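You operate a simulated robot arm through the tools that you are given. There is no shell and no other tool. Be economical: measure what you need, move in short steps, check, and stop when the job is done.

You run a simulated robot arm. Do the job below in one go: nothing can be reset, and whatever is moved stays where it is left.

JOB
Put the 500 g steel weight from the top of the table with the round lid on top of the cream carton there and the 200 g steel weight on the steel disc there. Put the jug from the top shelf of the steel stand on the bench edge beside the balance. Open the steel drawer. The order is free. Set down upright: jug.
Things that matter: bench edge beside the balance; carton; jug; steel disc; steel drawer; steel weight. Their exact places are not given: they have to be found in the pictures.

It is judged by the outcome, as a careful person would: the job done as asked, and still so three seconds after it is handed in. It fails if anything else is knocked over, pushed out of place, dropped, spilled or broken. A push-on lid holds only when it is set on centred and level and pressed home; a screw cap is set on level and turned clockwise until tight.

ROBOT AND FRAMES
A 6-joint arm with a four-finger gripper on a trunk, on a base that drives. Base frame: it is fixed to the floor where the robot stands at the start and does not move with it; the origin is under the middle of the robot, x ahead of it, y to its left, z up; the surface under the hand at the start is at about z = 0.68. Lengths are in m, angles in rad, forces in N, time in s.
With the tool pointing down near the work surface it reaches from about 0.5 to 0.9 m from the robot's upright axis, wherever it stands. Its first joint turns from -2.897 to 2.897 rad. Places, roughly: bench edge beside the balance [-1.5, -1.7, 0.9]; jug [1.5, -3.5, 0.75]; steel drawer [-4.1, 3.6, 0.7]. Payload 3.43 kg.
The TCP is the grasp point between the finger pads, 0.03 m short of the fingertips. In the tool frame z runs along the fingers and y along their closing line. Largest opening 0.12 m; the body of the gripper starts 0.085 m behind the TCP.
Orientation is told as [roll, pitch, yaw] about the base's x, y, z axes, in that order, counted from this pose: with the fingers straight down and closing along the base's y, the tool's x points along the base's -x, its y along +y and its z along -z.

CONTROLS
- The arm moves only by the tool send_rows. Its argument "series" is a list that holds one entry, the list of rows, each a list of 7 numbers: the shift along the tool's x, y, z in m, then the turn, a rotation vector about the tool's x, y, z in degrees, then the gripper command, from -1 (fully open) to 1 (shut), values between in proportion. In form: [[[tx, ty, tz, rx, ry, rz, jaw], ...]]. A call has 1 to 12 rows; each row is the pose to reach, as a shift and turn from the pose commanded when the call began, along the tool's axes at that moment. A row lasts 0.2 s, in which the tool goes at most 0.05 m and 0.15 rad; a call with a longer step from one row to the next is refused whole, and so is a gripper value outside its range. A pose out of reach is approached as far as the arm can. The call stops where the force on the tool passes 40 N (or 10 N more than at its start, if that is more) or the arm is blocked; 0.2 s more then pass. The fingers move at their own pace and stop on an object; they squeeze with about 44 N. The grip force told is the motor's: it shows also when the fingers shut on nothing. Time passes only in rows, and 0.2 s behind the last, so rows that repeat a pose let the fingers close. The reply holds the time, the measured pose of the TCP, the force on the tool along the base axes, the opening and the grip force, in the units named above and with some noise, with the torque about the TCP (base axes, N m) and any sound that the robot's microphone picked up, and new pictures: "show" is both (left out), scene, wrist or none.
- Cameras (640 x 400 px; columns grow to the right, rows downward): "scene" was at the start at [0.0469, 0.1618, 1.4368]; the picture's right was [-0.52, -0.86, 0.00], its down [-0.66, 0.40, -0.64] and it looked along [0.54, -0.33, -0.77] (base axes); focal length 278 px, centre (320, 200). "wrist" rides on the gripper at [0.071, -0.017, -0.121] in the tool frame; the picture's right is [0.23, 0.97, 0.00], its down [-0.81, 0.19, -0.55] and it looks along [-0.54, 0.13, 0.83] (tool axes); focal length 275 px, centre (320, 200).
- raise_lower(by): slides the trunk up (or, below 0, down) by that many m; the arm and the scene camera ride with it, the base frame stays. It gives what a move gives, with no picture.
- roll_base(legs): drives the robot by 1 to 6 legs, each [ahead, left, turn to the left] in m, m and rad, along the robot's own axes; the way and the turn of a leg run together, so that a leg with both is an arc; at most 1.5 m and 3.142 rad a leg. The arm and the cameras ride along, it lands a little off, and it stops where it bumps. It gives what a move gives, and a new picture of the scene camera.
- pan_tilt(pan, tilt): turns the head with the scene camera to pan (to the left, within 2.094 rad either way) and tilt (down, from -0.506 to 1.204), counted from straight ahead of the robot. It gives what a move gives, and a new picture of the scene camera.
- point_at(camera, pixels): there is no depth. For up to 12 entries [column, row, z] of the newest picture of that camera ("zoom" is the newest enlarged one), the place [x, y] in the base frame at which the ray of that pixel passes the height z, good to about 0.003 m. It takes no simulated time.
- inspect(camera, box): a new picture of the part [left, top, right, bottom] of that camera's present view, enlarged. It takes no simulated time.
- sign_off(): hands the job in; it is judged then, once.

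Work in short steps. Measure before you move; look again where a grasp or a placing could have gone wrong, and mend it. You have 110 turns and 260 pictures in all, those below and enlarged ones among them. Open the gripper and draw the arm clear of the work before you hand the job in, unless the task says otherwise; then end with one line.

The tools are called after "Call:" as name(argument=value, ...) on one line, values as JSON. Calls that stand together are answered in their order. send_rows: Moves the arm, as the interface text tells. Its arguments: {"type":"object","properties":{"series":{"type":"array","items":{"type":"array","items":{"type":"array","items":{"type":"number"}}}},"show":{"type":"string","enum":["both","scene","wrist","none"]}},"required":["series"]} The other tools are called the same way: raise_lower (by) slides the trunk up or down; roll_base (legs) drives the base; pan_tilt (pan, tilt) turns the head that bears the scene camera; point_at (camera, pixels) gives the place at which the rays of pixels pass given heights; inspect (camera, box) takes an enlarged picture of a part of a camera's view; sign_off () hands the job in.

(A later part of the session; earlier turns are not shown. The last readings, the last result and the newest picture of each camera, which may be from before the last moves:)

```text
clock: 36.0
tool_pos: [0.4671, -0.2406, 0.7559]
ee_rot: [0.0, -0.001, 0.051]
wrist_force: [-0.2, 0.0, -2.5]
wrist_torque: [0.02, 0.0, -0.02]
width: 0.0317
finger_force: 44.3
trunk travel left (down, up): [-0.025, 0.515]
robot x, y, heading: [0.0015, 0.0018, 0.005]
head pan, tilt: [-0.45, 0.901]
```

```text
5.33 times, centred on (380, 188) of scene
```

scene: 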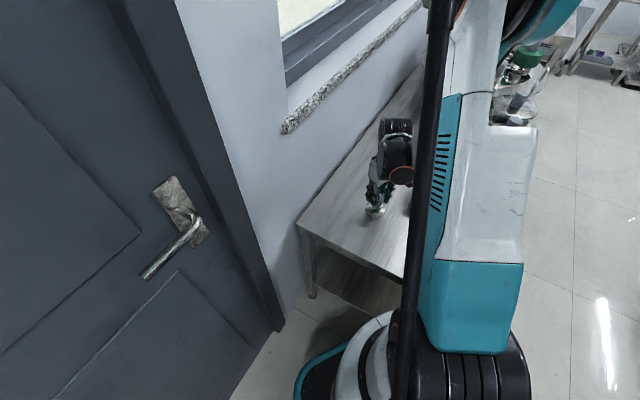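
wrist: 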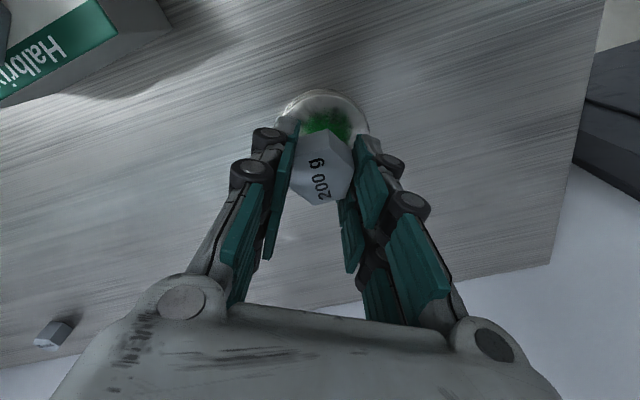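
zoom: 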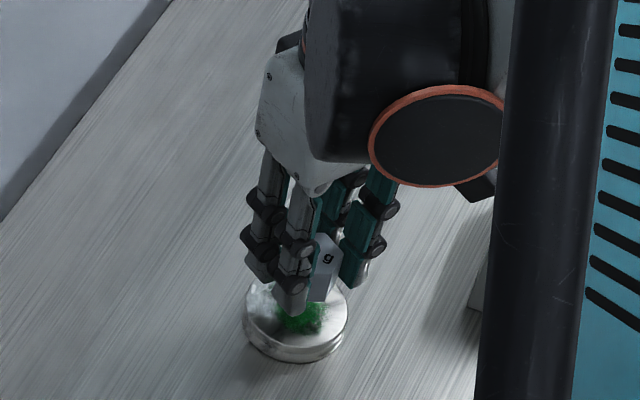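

The weight is above the disc. I lower in small steps to contact.

Call:
send_rows(series=[[[0, 0, 0.008, 0, 0, 0, 1], [0, 0, 0.014, 0, 0, 0, 1], [0, 0, 0.017, 0, 0, 0, 1], [0, 0, 0.017, 0, 0, 0, 1]]], show="none")

Call:
send_rows(series=[[[0, 0, 0.002, 0, 0, 0, 1], [0, 0, 0.002, 0, 0, 0, 1]]], show="none")

Call:
send_rows(series=[[[0, 0, 0.002, 0, 0, 0, 1], [0, 0, 0.002, 0, 0, 0, 1]]], show="wrist")

```text
clock: 37.0
tool_pos: [0.4667, -0.2393, 0.7373]
ee_rot: [-0.001, 0.002, 0.053]
wrist_force: [-0.4, 0.5, -1.9]
wrist_torque: [0.01, 0.0, 0.04]
width: 0.0316
finger_force: 43.4
trunk travel left (down, up): [-0.025, 0.515]
robot x, y, heading: [-0.0016, -0.0043, -0.001]
head pan, tilt: [-0.45, 0.901]
```

```text
clock: 37.6
tool_pos: [0.4679, -0.2402, 0.7378]
ee_rot: [0.0, -0.001, 0.052]
wrist_force: [0.5, 0.8, -1.9]
wrist_torque: [0.0, -0.01, 0.01]
width: 0.0317
finger_force: 43.9
trunk travel left (down, up): [-0.025, 0.515]
robot x, y, heading: [0.0038, -0.0025, -0.003]
head pan, tilt: [-0.45, 0.901]
```

```text
clock: 38.2
tool_pos: [0.4663, -0.239, 0.7343]
ee_rot: [0.0, 0.0, 0.054]
wrist_force: [-0.4, 0.1, -2.2]
wrist_torque: [-0.02, -0.01, 0.03]
width: 0.0318
finger_force: 44.0
trunk travel left (down, up): [-0.025, 0.515]
robot x, y, heading: [-0.0024, -0.0013, 0.003]
head pan, tilt: [-0.45, 0.901]
```

wrist: 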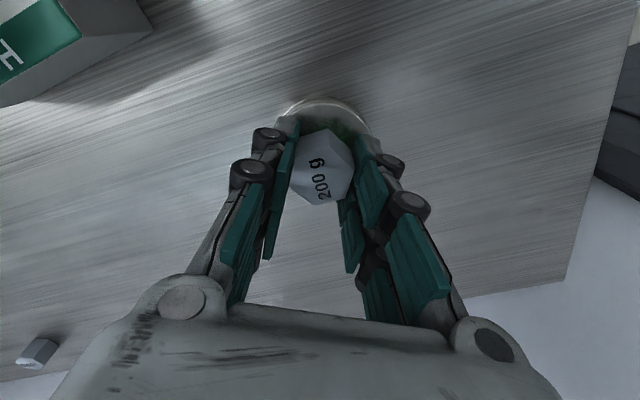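

Still free (about -2 N = weight only). Continue 2 mm at a time.

Call:
send_rows(series=[[[0, 0, 0.002, 0, 0, 0, 1], [0, 0, 0.002, 0, 0, 0, 1]]], show="none")

Call:
send_rows(series=[[[0, 0, 0.002, 0, 0, 0, 1], [0, 0, 0.002, 0, 0, 0, 1]]], show="none")

Call:
send_rows(series=[[[0, 0, 0.0015, 0, 0, 0, 1], [0, 0, 0.0015, 0, 0, 0, 1]]], show="none")

```text
clock: 38.8
tool_pos: [0.4672, -0.2389, 0.7311]
ee_rot: [0.0, 0.0, 0.052]
wrist_force: [2.4, -2.0, 4.9]
wrist_torque: [-0.06, -0.07, 0.01]
width: 0.0316
finger_force: 43.8
trunk travel left (down, up): [-0.025, 0.515]
robot x, y, heading: [-0.0025, -0.0009, -0.001]
head pan, tilt: [-0.45, 0.901]
```

```text
clock: 39.4
tool_pos: [0.4681, -0.2405, 0.7305]
ee_rot: [0.0, -0.004, 0.051]
wrist_force: [4.0, -4.4, 27.7]
wrist_torque: [-0.09, -0.06, 0.05]
width: 0.0318
finger_force: 43.5
trunk travel left (down, up): [-0.025, 0.515]
robot x, y, heading: [-0.0007, -0.0011, 0.002]
head pan, tilt: [-0.45, 0.901]
```

```text
clock: 40.0
tool_pos: [0.4675, -0.2393, 0.7306]
ee_rot: [0.0, 0.0, 0.053]
wrist_force: [1.3, -4.8, 28.4]
wrist_torque: [-0.2, -0.01, -0.01]
width: 0.0317
finger_force: 44.4
trunk travel left (down, up): [-0.025, 0.515]
robot x, y, heading: [0.0016, -0.0012, -0.001]
head pan, tilt: [-0.45, 0.901]
```

Contact. Ease up 3 mm, open slightly, lift straight up.

Call:
send_rows(series=[[[0, 0, -0.003, 0, 0, 0, 1], [0, 0, -0.003, 0, 0, 0, 0.2], [0, 0, -0.003, 0, 0, 0, 0.1], [0, 0, -0.003, 0, 0, 0, 0.1], [0, 0, -0.04, 0, 0, 0, 0.1], [0, 0, -0.085, 0, 0, 0, -0.2], [0, 0, -0.13, 0, 0, 0, -0.2], [0, 0, -0.17, 0, 0, 0, -0.2], [0, 0, -0.17, 0, 0, 0, -0.2]]], show="both")

Call:
inspect(camera="wrist", box=[220, 0, 460, 150])

```text
clock: 42.0
tool_pos: [0.4682, -0.2412, 0.8999]
ee_rot: [-0.001, 0.001, 0.053]
wrist_force: [-0.5, 0.1, 0.5]
wrist_torque: [0.03, -0.02, 0.0]
width: 0.0718
finger_force: 0.0
trunk travel left (down, up): [-0.025, 0.515]
robot x, y, heading: [0.0014, -0.0001, -0.001]
head pan, tilt: [-0.45, 0.901]
```

scene: 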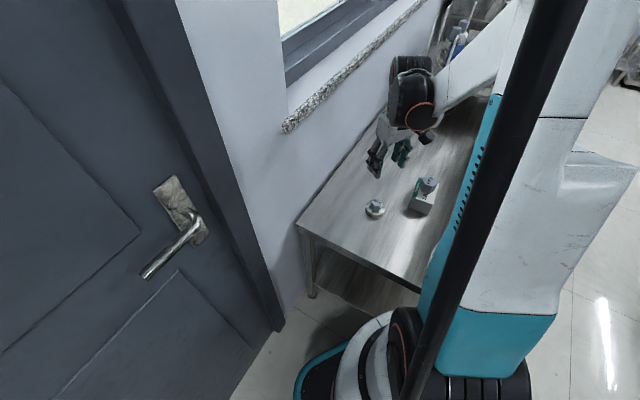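
wrist: 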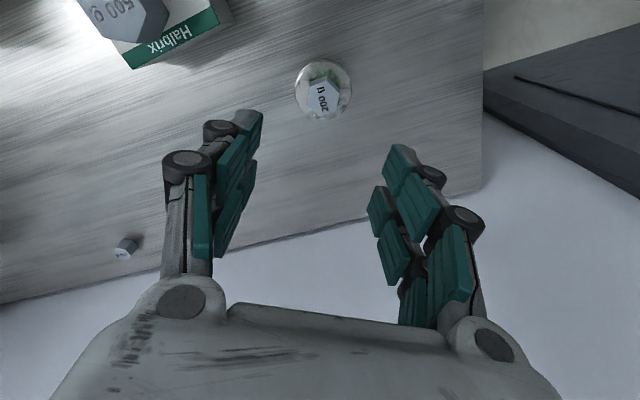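

```text
2.67 times, centred on (340, 75) of wrist
```

zoom: 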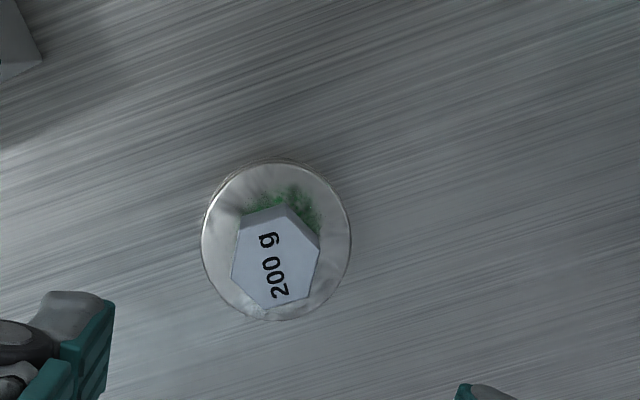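

Both weights are placed. Now I raise the trunk and survey the floor on the right and behind for the drive to the stand with the jug.

Call:
raise_lower(by=0.2)

Call:
pan_tilt(pan=2.09, tilt=0.5)

Call:
pan_tilt(pan=-1.9, tilt=0.4)

Call:
point_at(camera="scene", pixels=[[310, 247, 0], [303, 155, 0.9], [610, 390, 0], [140, 200, 0], [120, 215, 0], [170, 205, 0], [480, 320, 0]])

```text
clock: 44.2
tool_pos: [0.4691, -0.2414, 1.1001]
ee_rot: [-0.001, -0.001, 0.051]
wrist_force: [-0.9, -0.5, -0.5]
wrist_torque: [-0.03, 0.05, 0.0]
width: 0.0722
finger_force: 0.1
trunk travel left (down, up): [-0.225, 0.315]
robot x, y, heading: [-0.0018, 0.0004, 0.0]
head pan, tilt: [-0.45, 0.901]
```

```text
clock: 46.5
tool_pos: [0.4691, -0.2407, 1.1007]
ee_rot: [-0.001, 0.0, 0.052]
wrist_force: [0.9, 0.6, 0.7]
wrist_torque: [0.04, -0.02, -0.03]
width: 0.0718
finger_force: 0.0
trunk travel left (down, up): [-0.225, 0.315]
robot x, y, heading: [0.0025, -0.0017, 0.001]
head pan, tilt: [2.089, 0.499]
```

scene: 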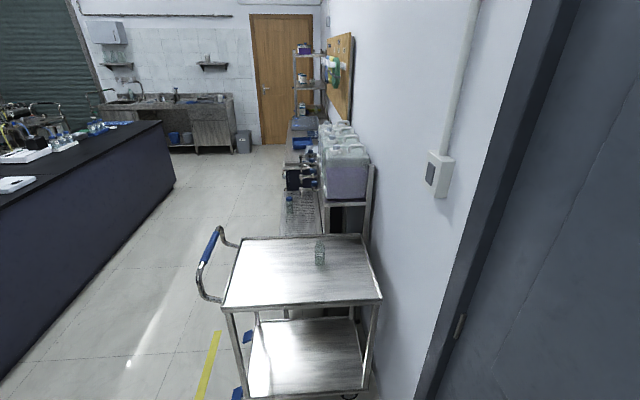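

```text
clock: 49.7
tool_pos: [0.4686, -0.2406, 1.1003]
ee_rot: [0.0, -0.001, 0.053]
wrist_force: [-0.4, -0.3, -0.5]
wrist_torque: [0.0, 0.02, -0.04]
width: 0.0718
finger_force: 0.1
trunk travel left (down, up): [-0.225, 0.315]
robot x, y, heading: [0.0023, 0.0009, -0.003]
head pan, tilt: [-1.901, 0.4]
```

scene: 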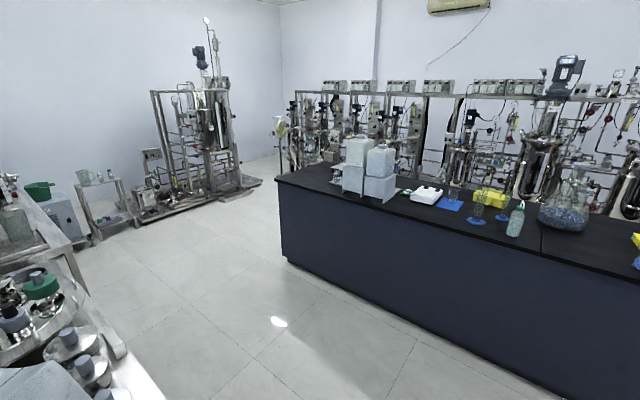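

```text
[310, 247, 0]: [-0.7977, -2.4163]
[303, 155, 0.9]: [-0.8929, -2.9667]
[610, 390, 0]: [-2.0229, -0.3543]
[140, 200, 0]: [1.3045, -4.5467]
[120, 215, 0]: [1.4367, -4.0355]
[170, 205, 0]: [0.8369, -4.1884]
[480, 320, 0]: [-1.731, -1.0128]
```

The stand is visible at (100,190) with vessels on top. I zoom and locate stand and bench corners.

Call:
inspect(camera="scene", box=[0, 140, 160, 260])

Call:
inspect(camera="scene", box=[320, 120, 560, 270])

Call:
point_at(camera="scene", pixels=[[283, 260, 0], [560, 398, 0], [277, 176, 0.9], [425, 196, 0.9], [404, 205, 0.9], [87, 245, 0], [132, 225, 0], [83, 178, 0.75], [117, 350, 0.7], [165, 395, 0.7]])

```text
3.33 times, centred on (80, 200) of scene
```

zoom: 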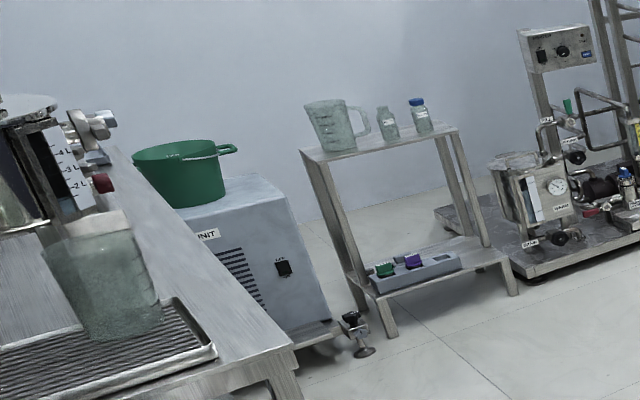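

```text
2.67 times, centred on (440, 195) of scene
```

zoom: 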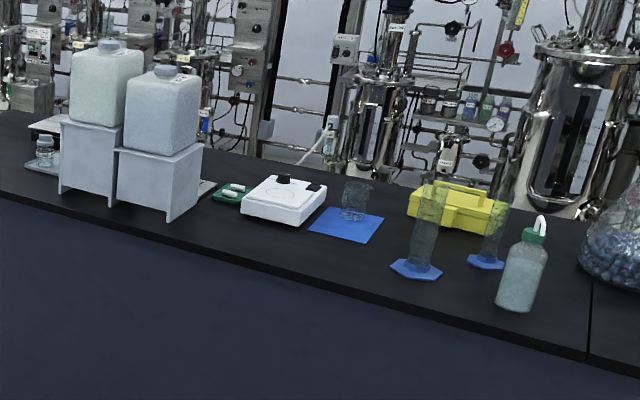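

```text
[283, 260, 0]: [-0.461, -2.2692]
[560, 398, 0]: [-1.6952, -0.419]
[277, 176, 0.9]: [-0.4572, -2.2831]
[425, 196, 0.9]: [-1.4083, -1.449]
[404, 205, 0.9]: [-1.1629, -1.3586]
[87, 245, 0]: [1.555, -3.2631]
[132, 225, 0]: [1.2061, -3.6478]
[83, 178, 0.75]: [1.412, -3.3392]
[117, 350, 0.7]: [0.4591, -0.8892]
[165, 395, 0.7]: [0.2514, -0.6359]
```

Room axes: aisle direction u≈(0.555,-0.83); bench front at v≈1.65, stand ahead at u≈3.6, v 0.5–1.0. I slide into the aisle and turn to face along it.

Call:
roll_base(legs=[[-0.6, -0.4, 0], [0, 0, -0.981]])

Call:
pan_tilt(pan=0.0, tilt=0.35)

```text
clock: 56.2
tool_pos: [-0.5412, -0.9258, 1.1012]
ee_rot: [0.0, 0.001, -0.922]
wrist_force: [-0.5, 0.3, 0.5]
wrist_torque: [-0.01, 0.01, 0.01]
width: 0.0719
finger_force: 0.0
trunk travel left (down, up): [-0.225, 0.315]
robot x, y, heading: [-0.6006, -0.4037, -0.98]
head pan, tilt: [-1.901, 0.4]
```

scene: 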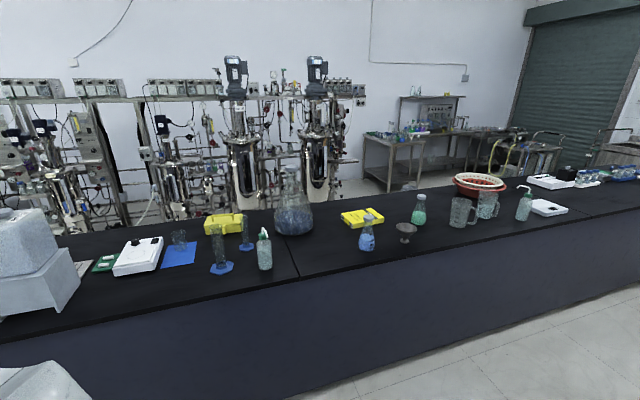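

```text
clock: 58.1
tool_pos: [-0.5394, -0.9266, 1.1005]
ee_rot: [0.003, -0.001, -0.921]
wrist_force: [0.4, 0.3, 0.2]
wrist_torque: [-0.02, -0.02, 0.0]
width: 0.0719
finger_force: 0.1
trunk travel left (down, up): [-0.225, 0.315]
robot x, y, heading: [-0.6059, -0.4025, -0.973]
head pan, tilt: [0.0, 0.351]
```

scene: 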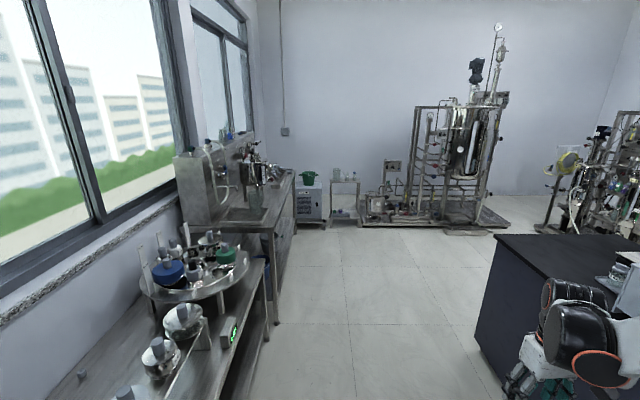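

The stand is straight ahead at (345,190) and the lane is clear. I drive ahead 2.6 m and look again.

Call:
roll_base(legs=[[1.4, 0, 0], [1.2, 0, 0]])

Call:
pan_tilt(pan=0.0, tilt=0.7)

Call:
inspect(camera="scene", box=[220, 60, 460, 210])

```text
clock: 70.7
tool_pos: [0.9474, -3.0602, 1.0999]
ee_rot: [0.001, 0.0, -0.909]
wrist_force: [-0.4, 0.5, -0.1]
wrist_torque: [-0.02, -0.01, 0.01]
width: 0.072
finger_force: 0.0
trunk travel left (down, up): [-0.225, 0.315]
robot x, y, heading: [0.8769, -2.535, -0.958]
head pan, tilt: [0.0, 0.351]
```

scene: 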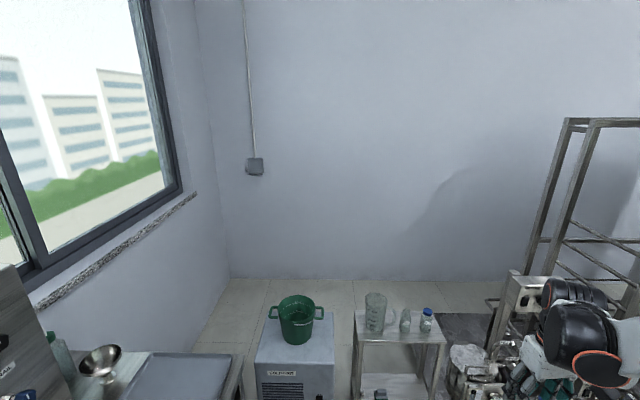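

```text
clock: 71.5
tool_pos: [0.9494, -3.0619, 1.1011]
ee_rot: [0.001, -0.001, -0.91]
wrist_force: [0.1, 0.1, 0.5]
wrist_torque: [0.01, -0.03, 0.01]
width: 0.0719
finger_force: 0.1
trunk travel left (down, up): [-0.225, 0.315]
robot x, y, heading: [0.8792, -2.536, -0.962]
head pan, tilt: [0.0, 0.7]
```

scene: 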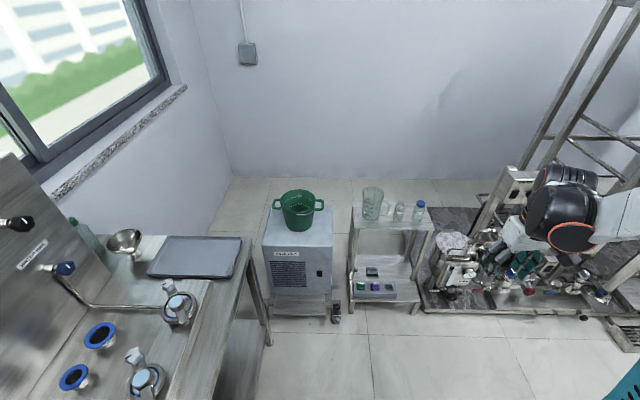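

```text
2.67 times, centred on (340, 135) of scene
```

zoom: 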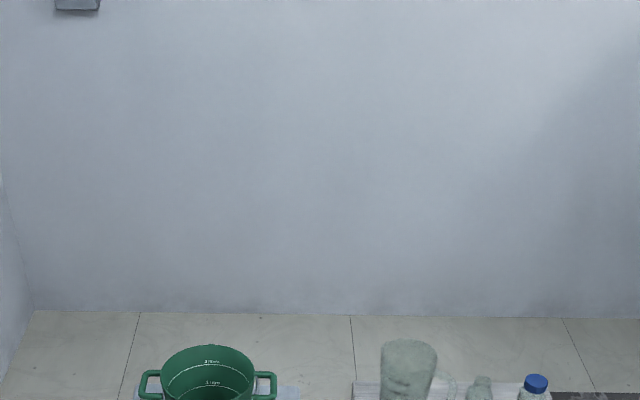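

Jug stands at (372,203), handle to the right with two bottles nearby. I zoom in and measure.

Call:
inspect(camera="scene", box=[330, 170, 450, 245])

Call:
point_at(camera="scene", pixels=[[372, 218, 0.75], [372, 190, 0.9], [352, 228, 0.75], [434, 230, 0.75], [398, 218, 0.75], [418, 219, 0.75], [353, 300, 0], [418, 310, 0], [270, 345, 0], [246, 240, 0.8], [337, 318, 0]])

```text
5.33 times, centred on (390, 208) of scene
```

zoom: 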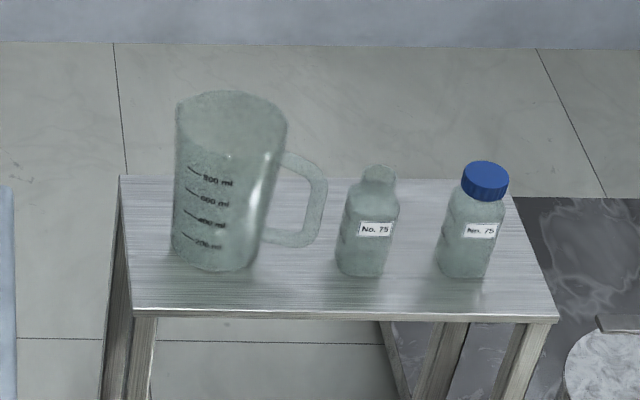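

```text
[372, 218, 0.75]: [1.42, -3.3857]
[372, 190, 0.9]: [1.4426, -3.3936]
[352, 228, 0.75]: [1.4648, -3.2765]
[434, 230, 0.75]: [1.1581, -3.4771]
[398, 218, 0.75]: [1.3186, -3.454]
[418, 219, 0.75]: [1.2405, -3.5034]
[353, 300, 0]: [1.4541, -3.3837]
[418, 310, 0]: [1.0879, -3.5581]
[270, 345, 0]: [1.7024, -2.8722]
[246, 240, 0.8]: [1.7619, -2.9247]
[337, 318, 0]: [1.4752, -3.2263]
```

The jug is about 0.10 m at the rim with handle to the right, so I will grip top-down with the fingers closing front-to-back. I first swing the tool to straight ahead and turn the gripper 87°, away from the tall rack.

Call:
send_rows(series=[[[0, 0.027, 0, 0, 0, -8, -0.5], [0, 0.054, 0, 0, 0, -16, -1], [0, 0.08, 0, 0, 0, -24, -1], [0, 0.107, 0, 0, 0, -32, -1], [0, 0.134, 0, 0, 0, -40, -1], [0, 0.16, 0, 0, 0, -48, -1], [0, 0.187, 0, 0, 0, -56, -1], [0, 0.214, 0, 0, 0, -64, -1], [0, 0.24, 0, 0, 0, -72, -1], [0, 0.26, 0, 0, 0, -80, -1], [0, 0.26, 0, 0, 0, -87, -1], [0, 0.26, 0, 0, 0, -87, -1]]], show="both")

```text
clock: 74.2
tool_pos: [1.1523, -2.9016, 1.0987]
ee_rot: [0.001, 0.0, 0.612]
wrist_force: [0.4, 0.8, -0.2]
wrist_torque: [0.01, -0.02, 0.0]
width: 0.1202
finger_force: 0.0
trunk travel left (down, up): [-0.225, 0.315]
robot x, y, heading: [0.8764, -2.5424, -0.962]
head pan, tilt: [0.0, 0.7]
```

scene: 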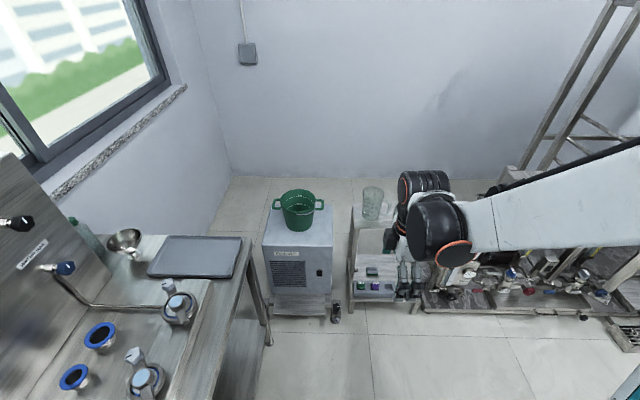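
wrist: 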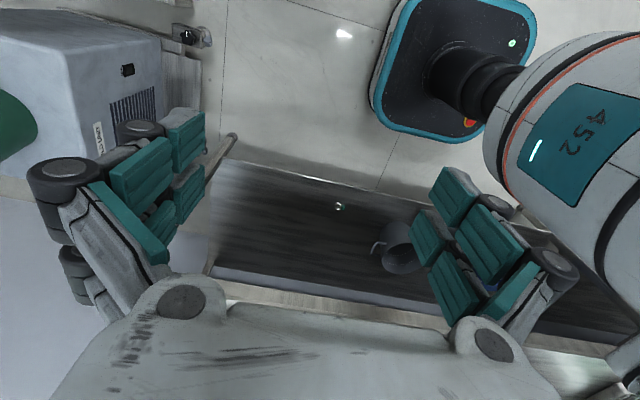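

Clear to approach. I drive ahead 0.35 m.

Call:
roll_base(legs=[[0.35, 0, 0]])

Call:
pan_tilt(pan=0.05, tilt=0.9)

Call:
inspect(camera="scene", box=[300, 120, 460, 220])

```text
clock: 76.4
tool_pos: [1.3535, -3.1888, 1.0996]
ee_rot: [0.0, 0.0, 0.608]
wrist_force: [-0.1, -0.7, 0.0]
wrist_torque: [0.03, 0.04, 0.03]
width: 0.1202
finger_force: 0.1
trunk travel left (down, up): [-0.225, 0.315]
robot x, y, heading: [1.0822, -2.824, -0.967]
head pan, tilt: [0.0, 0.7]
```

scene: 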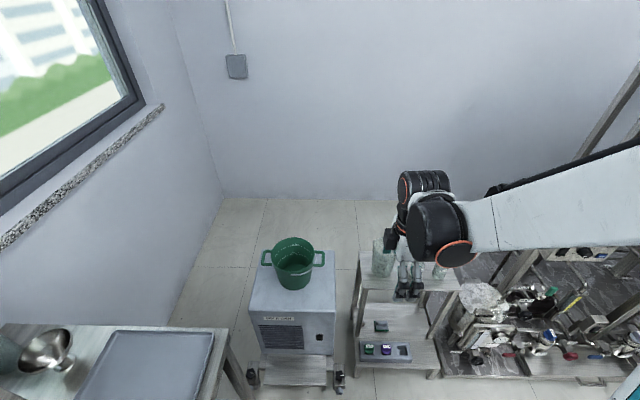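

```text
clock: 77.2
tool_pos: [1.3528, -3.1887, 1.0985]
ee_rot: [0.001, -0.001, 0.61]
wrist_force: [0.2, 0.2, 0.6]
wrist_torque: [0.03, 0.01, 0.01]
width: 0.1199
finger_force: 0.0
trunk travel left (down, up): [-0.225, 0.315]
robot x, y, heading: [1.0768, -2.8222, -0.964]
head pan, tilt: [0.051, 0.901]
```

scene: 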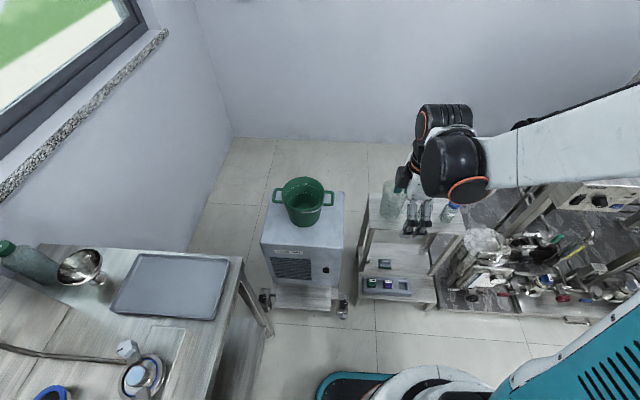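

```text
4.00 times, centred on (380, 170) of scene
```

zoom: 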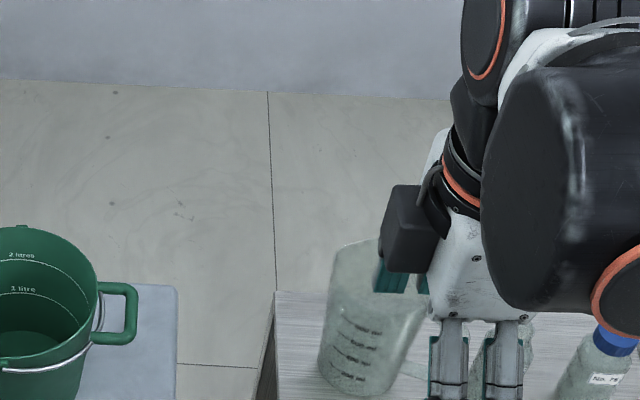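

The hand hides the jug, so I bring the tool above it at z≈1.1 and look with the wrist camera.

Call:
send_rows(series=[[[0.005, -0.04, 0, 0, 0, 0, -1], [0.01, -0.08, 0, 0, 0, 0, -1], [0.015, -0.12, 0, 0, 0, 0, -1], [0.02, -0.16, 0, 0, 0, 0, -1], [0.025, -0.2, 0, 0, 0, 0, -1], [0.025, -0.2, 0, 0, 0, 0, -1]]], show="both")

Call:
inspect(camera="wrist", box=[160, 0, 480, 200])

```text
clock: 78.5
tool_pos: [1.4487, -3.3692, 1.102]
ee_rot: [0.0, 0.0, 0.61]
wrist_force: [0.1, -1.1, 0.8]
wrist_torque: [-0.01, 0.03, 0.02]
width: 0.1201
finger_force: 0.0
trunk travel left (down, up): [-0.225, 0.315]
robot x, y, heading: [1.08, -2.8258, -0.965]
head pan, tilt: [0.051, 0.901]
```

scene: 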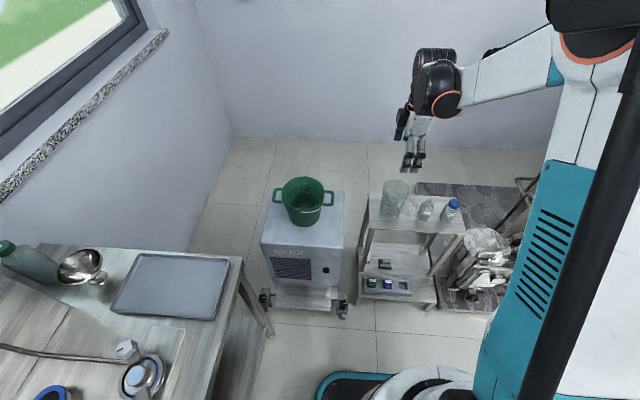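
wrist: 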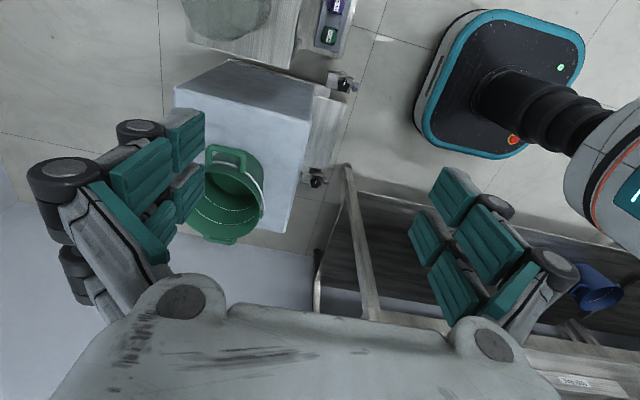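

```text
2.00 times, centred on (320, 100) of wrist
```

zoom: 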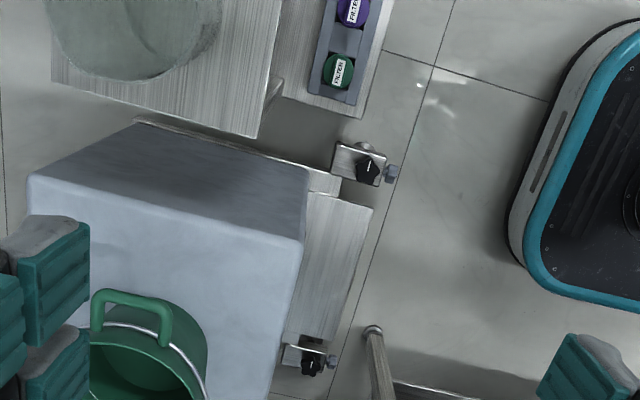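

Now the scene camera has a clear view of the jug at (395,198); I zoom in there.

Call:
inspect(camera="scene", box=[350, 165, 470, 240])

```text
5.33 times, centred on (410, 202) of scene
```

zoom: 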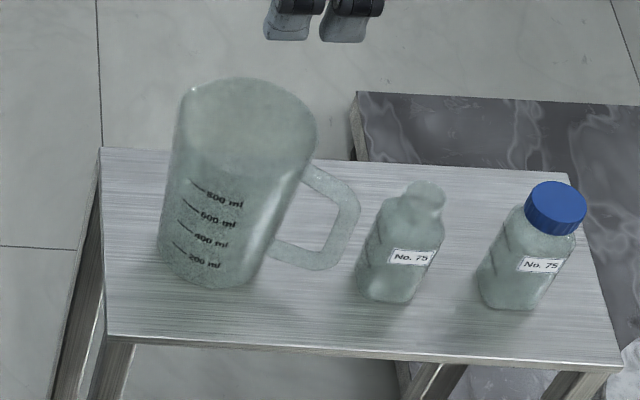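

I measure shelf corners (for its height) and the jug outline.

Call:
point_at(camera="zoom", pixels=[[107, 335, 0.75], [107, 335, 0.7], [107, 335, 0.65], [621, 370, 0.75], [621, 370, 0.7], [621, 370, 0.65], [158, 245, 0.7], [255, 265, 0.7], [205, 287, 0.7], [316, 130, 0.85], [182, 105, 0.85], [245, 77, 0.85]])

```text
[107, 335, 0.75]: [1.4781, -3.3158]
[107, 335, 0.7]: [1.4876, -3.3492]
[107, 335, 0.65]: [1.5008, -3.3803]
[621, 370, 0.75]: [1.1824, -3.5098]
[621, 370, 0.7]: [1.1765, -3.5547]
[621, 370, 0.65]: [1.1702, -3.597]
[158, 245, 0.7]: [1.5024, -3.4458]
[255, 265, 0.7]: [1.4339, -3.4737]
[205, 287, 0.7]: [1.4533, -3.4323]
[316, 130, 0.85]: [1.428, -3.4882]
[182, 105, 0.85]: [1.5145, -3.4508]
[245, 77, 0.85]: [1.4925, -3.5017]
```

Shelf height comes out near 0.65 by comparing views; I cross-check with the wrist view's shelf corner at (289,69).

Call:
point_at(camera="wrist", pixels=[[289, 69, 0.75], [289, 69, 0.7], [289, 69, 0.65], [289, 69, 0.6], [186, 41, 0.65], [186, 41, 0.7]])

Call:
point_at(camera="scene", pixels=[[368.7, 193, 0.65], [368.7, 193, 0.7]])

```text
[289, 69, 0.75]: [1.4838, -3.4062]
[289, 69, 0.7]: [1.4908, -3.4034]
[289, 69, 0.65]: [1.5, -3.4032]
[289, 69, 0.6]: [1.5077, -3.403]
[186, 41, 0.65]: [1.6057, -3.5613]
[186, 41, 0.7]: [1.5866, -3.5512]
```

```text
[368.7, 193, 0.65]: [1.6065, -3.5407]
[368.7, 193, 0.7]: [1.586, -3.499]
```

Shelf height ≈0.625, which puts the jug at about (1.46,-3.50). I move the tool over it for a wrist view.

Call:
send_rows(series=[[[0.03, -0.035, 0, 0, 0, 0, -1], [0.06, -0.07, 0, 0, 0, 0, -1], [0.08, -0.105, 0, 0, 0, 0, -1], [0.08, -0.11, 0, 0, 0, 0, -1]]], show="both")

Call:
inspect(camera="wrist", box=[200, 0, 440, 150])

Call:
inspect(camera="scene", box=[350, 155, 470, 230])

```text
clock: 79.5
tool_pos: [1.4458, -3.5047, 1.1012]
ee_rot: [0.0, 0.0, 0.609]
wrist_force: [-1.2, -0.1, -0.4]
wrist_torque: [-0.01, -0.06, -0.02]
width: 0.12
finger_force: 0.1
trunk travel left (down, up): [-0.225, 0.315]
robot x, y, heading: [1.0795, -2.823, -0.962]
head pan, tilt: [0.051, 0.901]
```

scene: 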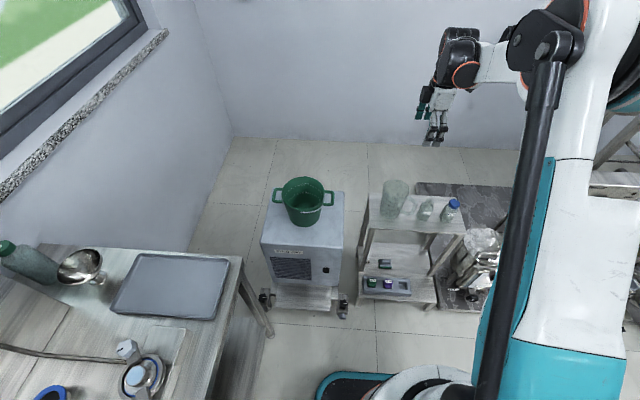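
wrist: 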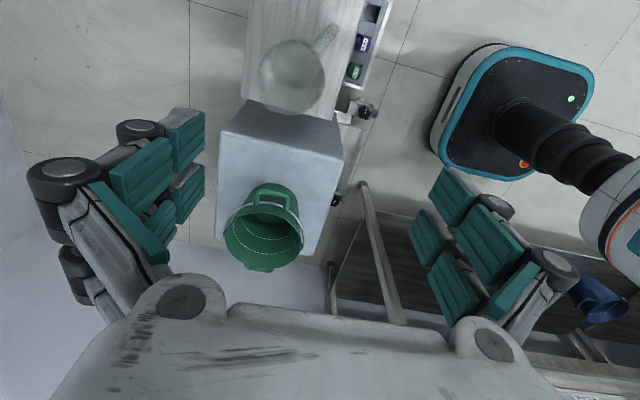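

```text
2.67 times, centred on (320, 75) of wrist
```

zoom: 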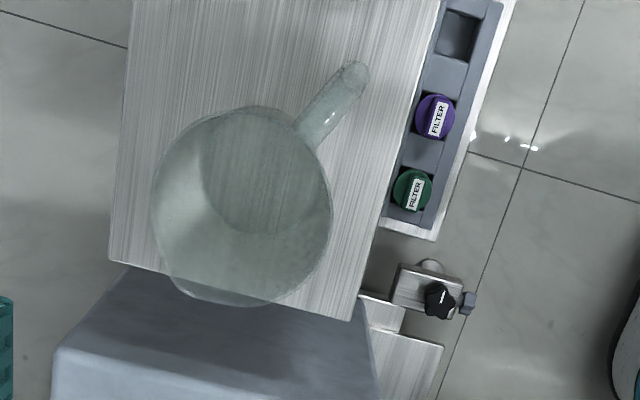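

```text
5.33 times, centred on (410, 192) of scene
```

zoom: 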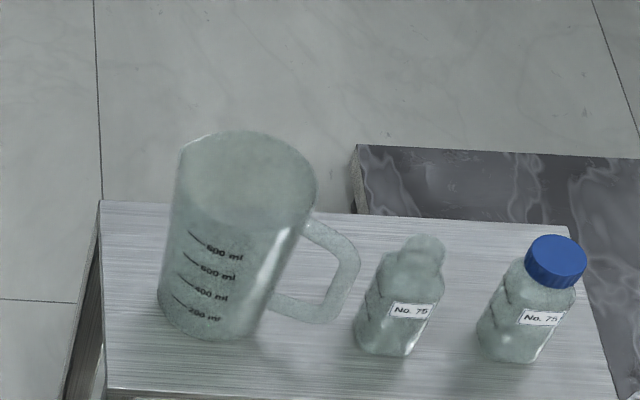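

Wrist view gives the jug rim as a circle centred near zoom (242,205), handle toward (355,75). I measure rim at candidate heights with both cameras.

Call:
point_at(camera="wrist", pixels=[[257.4, 76.9, 0.78], [324.5, 76.9, 0.78], [290.7, 39.4, 0.78], [290, 108.7, 0.78], [257.4, 76.9, 0.83], [324.5, 76.9, 0.83], [290.7, 39.4, 0.83], [290, 108.7, 0.83], [333, 28, 0.75]])

Call:
point_at(camera="zoom", pixels=[[182, 145, 0.78], [316, 185, 0.78], [245, 131, 0.78], [182, 145, 0.83], [316, 185, 0.83], [245, 131, 0.83], [158, 293, 0.625], [258, 318, 0.625], [205, 340, 0.625]])

```text
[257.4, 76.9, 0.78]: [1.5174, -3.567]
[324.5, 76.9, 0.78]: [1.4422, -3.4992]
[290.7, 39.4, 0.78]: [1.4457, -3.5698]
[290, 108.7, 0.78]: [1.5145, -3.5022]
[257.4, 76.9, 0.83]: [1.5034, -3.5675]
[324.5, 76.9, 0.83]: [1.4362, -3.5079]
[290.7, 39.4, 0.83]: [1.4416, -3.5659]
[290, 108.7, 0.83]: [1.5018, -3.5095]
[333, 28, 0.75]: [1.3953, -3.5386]
```

```text
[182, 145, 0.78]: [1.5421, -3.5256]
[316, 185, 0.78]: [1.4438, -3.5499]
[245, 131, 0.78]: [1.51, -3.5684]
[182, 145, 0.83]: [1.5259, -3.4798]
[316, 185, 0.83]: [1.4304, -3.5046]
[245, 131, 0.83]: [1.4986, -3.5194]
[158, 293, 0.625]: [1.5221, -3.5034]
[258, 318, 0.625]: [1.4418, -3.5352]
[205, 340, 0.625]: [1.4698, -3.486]
```

Rim is at z≈0.78, centre (1.480,-3.534), diameter ≈0.10, handle pointing along -x, so I use yaw 0 (closing along y). I align above it and lower the trunk 0.2.

Call:
send_rows(series=[[[-0.003, -0.01, 0, 0, 0, 8, -1], [-0.006, -0.02, 0, 0, 0, 16, -1], [-0.01, -0.035, 0, 0, 0, 24, -1], [-0.012, -0.044, 0, 0, 0, 32, -1], [-0.012, -0.044, 0, 0, 0, 35, -1], [-0.012, -0.044, 0, 0, 0, 35, -1]]], show="none")

Call:
raise_lower(by=-0.2)

Call:
send_rows(series=[[[0, 0, 0, 0, 0, 0, -1]]], show="both")

Call:
inspect(camera="wrist", box=[200, 0, 440, 150])

```text
clock: 81.0
tool_pos: [1.4791, -3.5346, 1.1014]
ee_rot: [0.0, -0.001, -0.004]
wrist_force: [0.0, -0.1, -0.9]
wrist_torque: [-0.02, 0.02, 0.01]
width: 0.1196
finger_force: 0.1
trunk travel left (down, up): [-0.225, 0.315]
robot x, y, heading: [1.0767, -2.8225, -0.966]
head pan, tilt: [0.051, 0.901]
```

```text
clock: 83.1
tool_pos: [1.4796, -3.5332, 0.8998]
ee_rot: [0.0, -0.001, -0.003]
wrist_force: [-0.1, 0.1, -0.6]
wrist_torque: [0.03, 0.0, 0.0]
width: 0.1201
finger_force: 0.1
trunk travel left (down, up): [-0.025, 0.515]
robot x, y, heading: [1.0792, -2.8233, -0.96]
head pan, tilt: [0.051, 0.901]
```

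```text
clock: 83.5
tool_pos: [1.4791, -3.5339, 0.9026]
ee_rot: [-0.001, 0.0, -0.002]
wrist_force: [-0.5, -0.6, 0.8]
wrist_torque: [0.01, 0.0, 0.01]
width: 0.12
finger_force: 0.1
trunk travel left (down, up): [-0.025, 0.515]
robot x, y, heading: [1.0757, -2.823, -0.959]
head pan, tilt: [0.051, 0.901]
```

scene: 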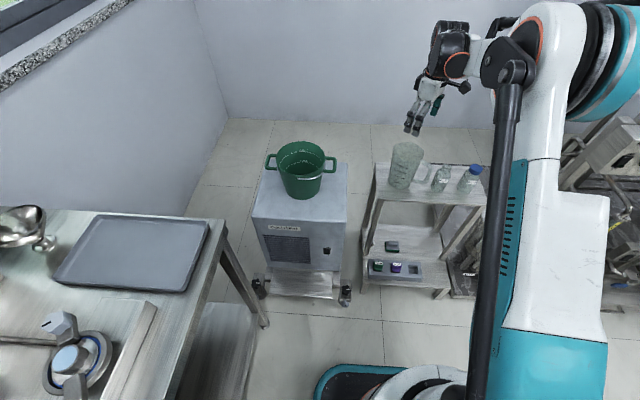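
wrist: 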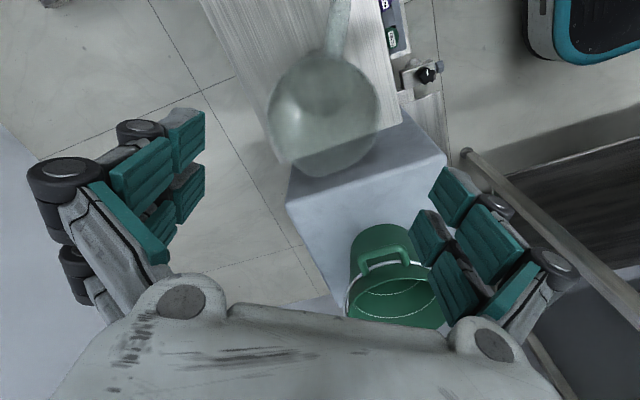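

```text
2.67 times, centred on (320, 75) of wrist
```

zoom: 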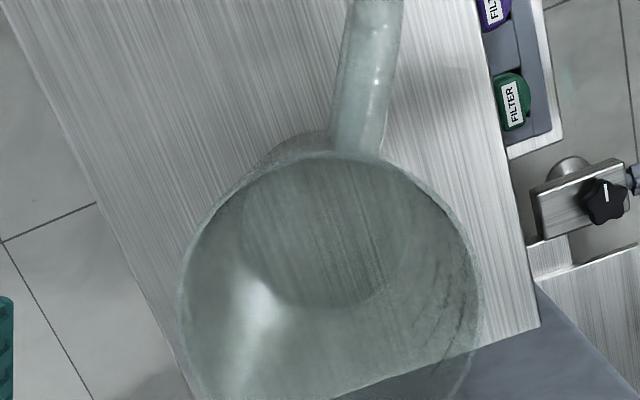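

I refine the rim centre from this closer view.

Call:
point_at(camera="wrist", pixels=[[266.7, 110.6, 0.78], [381, 108.7, 0.78], [323.7, 57, 0.78], [290, 162, 0.78], [270, 90, 0.78], [372, 83, 0.78]])

Call:
inspect(camera="scene", box=[370, 90, 490, 200])

```text
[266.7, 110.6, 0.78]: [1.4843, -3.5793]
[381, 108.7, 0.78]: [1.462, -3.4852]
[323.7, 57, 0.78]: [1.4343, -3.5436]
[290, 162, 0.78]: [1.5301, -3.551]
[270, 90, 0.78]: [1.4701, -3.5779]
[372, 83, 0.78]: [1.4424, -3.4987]
```

```text
3.64 times, centred on (430, 145) of scene
```

zoom: 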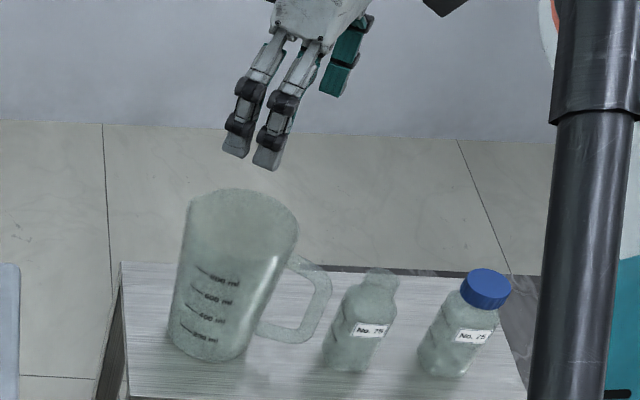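

Rim centre ≈(1.481,-3.532): aligned. I descend to z≈0.735, with 1 cm clearance each side, then close.

Call:
send_rows(series=[[[0, 0.001, 0.04, 0, 0, 0, -1], [0, 0.001, 0.08, 0, 0, 0, -1], [0, 0.001, 0.105, 0, 0, 0, -1], [0, 0.001, 0.13, 0, 0, 0, -1], [0, 0.001, 0.15, 0, 0, 0, -1], [0, 0.001, 0.168, 0, 0, 0, -1], [0, 0.001, 0.168, 0, 0, 0, -1]]], show="both")

```text
clock: 85.1
tool_pos: [1.4791, -3.5328, 0.7325]
ee_rot: [0.0, -0.001, -0.002]
wrist_force: [0.6, -0.2, -0.1]
wrist_torque: [0.01, 0.01, 0.02]
width: 0.12
finger_force: 0.1
trunk travel left (down, up): [-0.025, 0.515]
robot x, y, heading: [1.0774, -2.8236, -0.957]
head pan, tilt: [0.051, 0.901]
```

scene: 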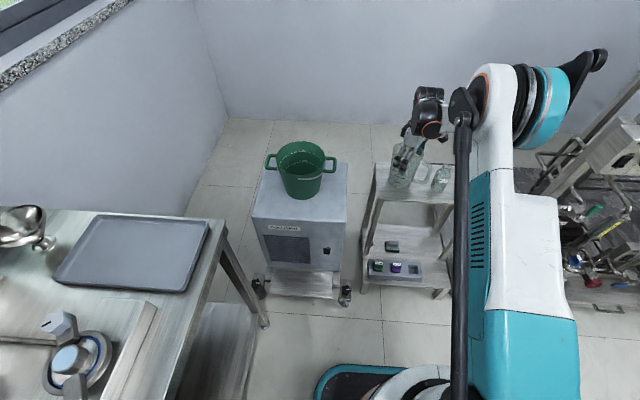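
wrist: 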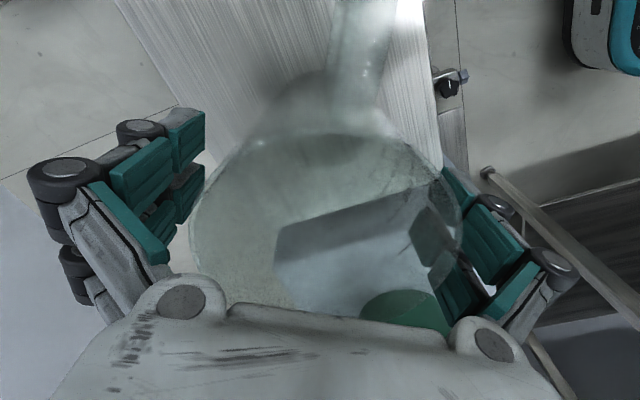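

Both fingers are outside the jug with no contact. I close and lift slightly.

Call:
send_rows(series=[[[0, 0, 0, 0, 0, 0, 0], [0, 0, 0, 0, 0, 0, 1], [0, 0, 0, 0, 0, 0, 1], [0, 0, 0, 0, 0, 0, 1]]], show="none")

Call:
send_rows(series=[[[0, 0, -0.02, 0, 0, 0, 1], [0, 0, -0.05, 0, 0, 0, 1], [0, 0, -0.05, 0, 0, 0, 1]]], show="both")

Call:
inspect(camera="scene", box=[350, 70, 510, 220])

```text
clock: 86.1
tool_pos: [1.4773, -3.5325, 0.7339]
ee_rot: [0.0, 0.0, -0.002]
wrist_force: [1.3, -3.0, 8.6]
wrist_torque: [-0.5, -0.23, 0.03]
width: 0.0978
finger_force: 44.1
trunk travel left (down, up): [-0.025, 0.515]
robot x, y, heading: [1.0803, -2.8238, -0.96]
head pan, tilt: [0.051, 0.901]
```

```text
clock: 86.9
tool_pos: [1.4787, -3.5314, 0.783]
ee_rot: [0.001, 0.0, -0.002]
wrist_force: [0.2, 0.1, -1.2]
wrist_torque: [-0.02, -0.02, -0.02]
width: 0.0977
finger_force: 44.6
trunk travel left (down, up): [-0.025, 0.515]
robot x, y, heading: [1.0801, -2.822, -0.961]
head pan, tilt: [0.051, 0.901]
```

scene: 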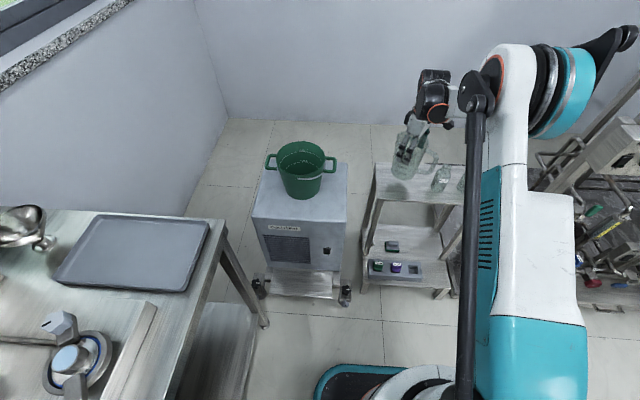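
wrist: 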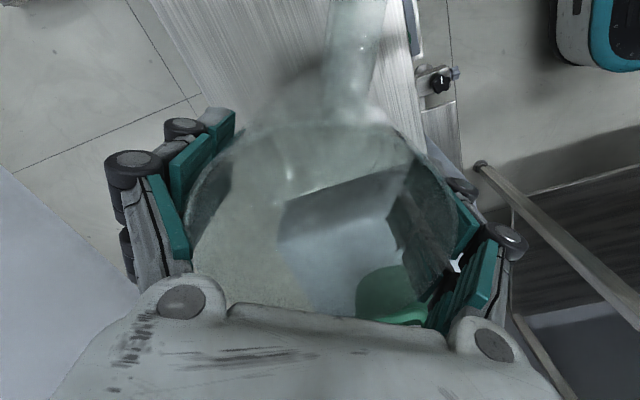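

```text
2.67 times, centred on (430, 145) of scene
```

zoom: 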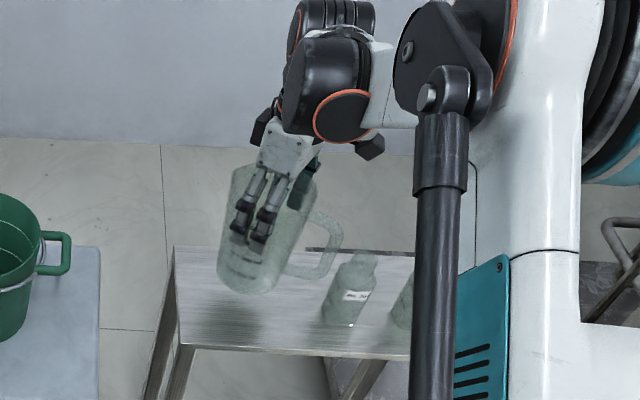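

Jug is held and lifted clear. I raise the trunk 0.35 m and retract the tool toward the robot.

Call:
raise_lower(by=0.35)

Call:
send_rows(series=[[[0.025, 0.035, 0, 0, 0, 0, 1], [0.05, 0.07, 0, 0, 0, 0, 1], [0.075, 0.106, 0, 0, 0, 0, 1], [0.1, 0.142, 0, 0, 0, 0, 1], [0.125, 0.178, 0, 0, 0, 0, 1], [0.15, 0.213, 0, 0, 0, 0, 1], [0.165, 0.24, 0, 0, 0, 0, 1], [0.165, 0.24, 0, 0, 0, 0, 1]]], show="scene")

```text
clock: 90.3
tool_pos: [1.4783, -3.5309, 1.1324]
ee_rot: [0.0, -0.001, -0.001]
wrist_force: [-1.2, -0.1, -0.7]
wrist_torque: [0.02, -0.06, -0.01]
width: 0.0978
finger_force: 43.8
trunk travel left (down, up): [-0.375, 0.165]
robot x, y, heading: [1.0813, -2.8286, -0.964]
head pan, tilt: [0.051, 0.901]
```

```text
clock: 92.1
tool_pos: [1.3134, -3.2911, 1.1314]
ee_rot: [0.0, 0.0, -0.002]
wrist_force: [-0.1, 0.3, -1.3]
wrist_torque: [-0.01, -0.01, -0.03]
width: 0.0978
finger_force: 44.0
trunk travel left (down, up): [-0.375, 0.165]
robot x, y, heading: [1.0772, -2.822, -0.962]
head pan, tilt: [0.051, 0.901]
```

scene: 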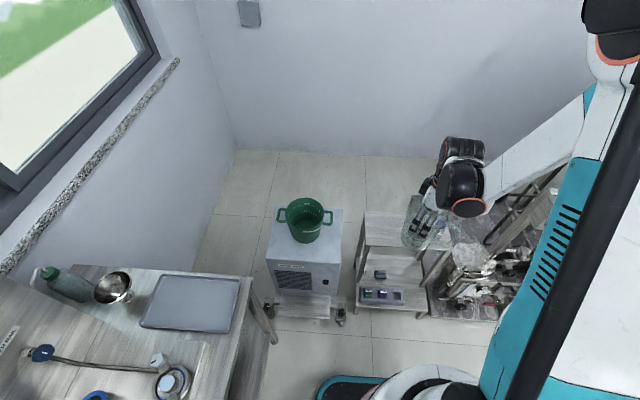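

I back up along the aisle by 2.35 m and turn right to face the bench.

Call:
roll_base(legs=[[-1.2, 0, 0], [-1.15, 0, 0], [0, 0, -1.59]])

Call:
pan_tilt(pan=0.0, tilt=0.7)

```text
clock: 107.5
tool_pos: [-0.7531, -1.1524, 1.1325]
ee_rot: [0.0, -0.001, -1.608]
wrist_force: [0.3, -0.5, -1.0]
wrist_torque: [-0.03, -0.01, -0.02]
width: 0.0977
finger_force: 43.8
trunk travel left (down, up): [-0.375, 0.165]
robot x, y, heading: [-0.2818, -0.9323, -2.569]
head pan, tilt: [0.051, 0.901]
```

scene: 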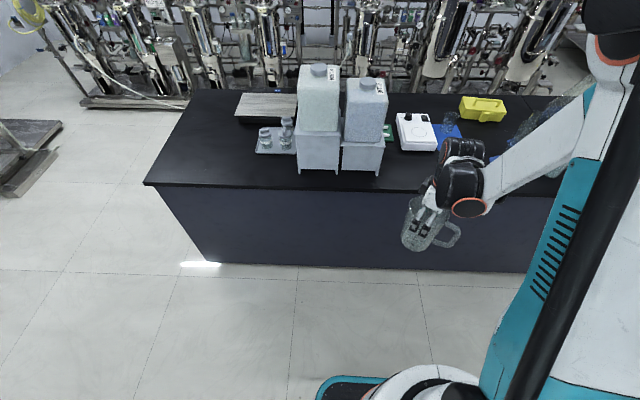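

```text
clock: 108.2
tool_pos: [-0.7555, -1.152, 1.1325]
ee_rot: [-0.002, -0.001, -1.608]
wrist_force: [0.2, 0.1, -1.0]
wrist_torque: [0.0, 0.0, 0.01]
width: 0.0976
finger_force: 44.3
trunk travel left (down, up): [-0.375, 0.165]
robot x, y, heading: [-0.2798, -0.9346, -2.568]
head pan, tilt: [0.0, 0.7]
```

scene: 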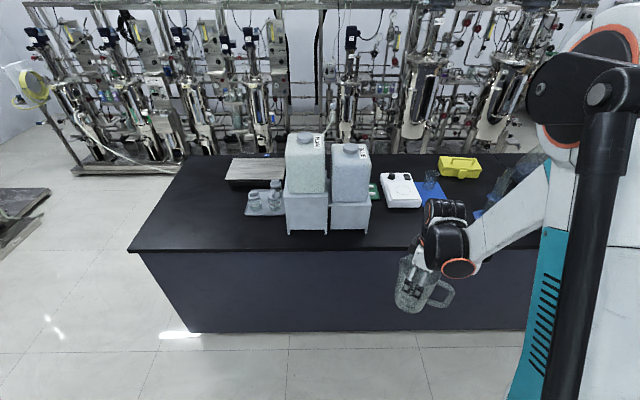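

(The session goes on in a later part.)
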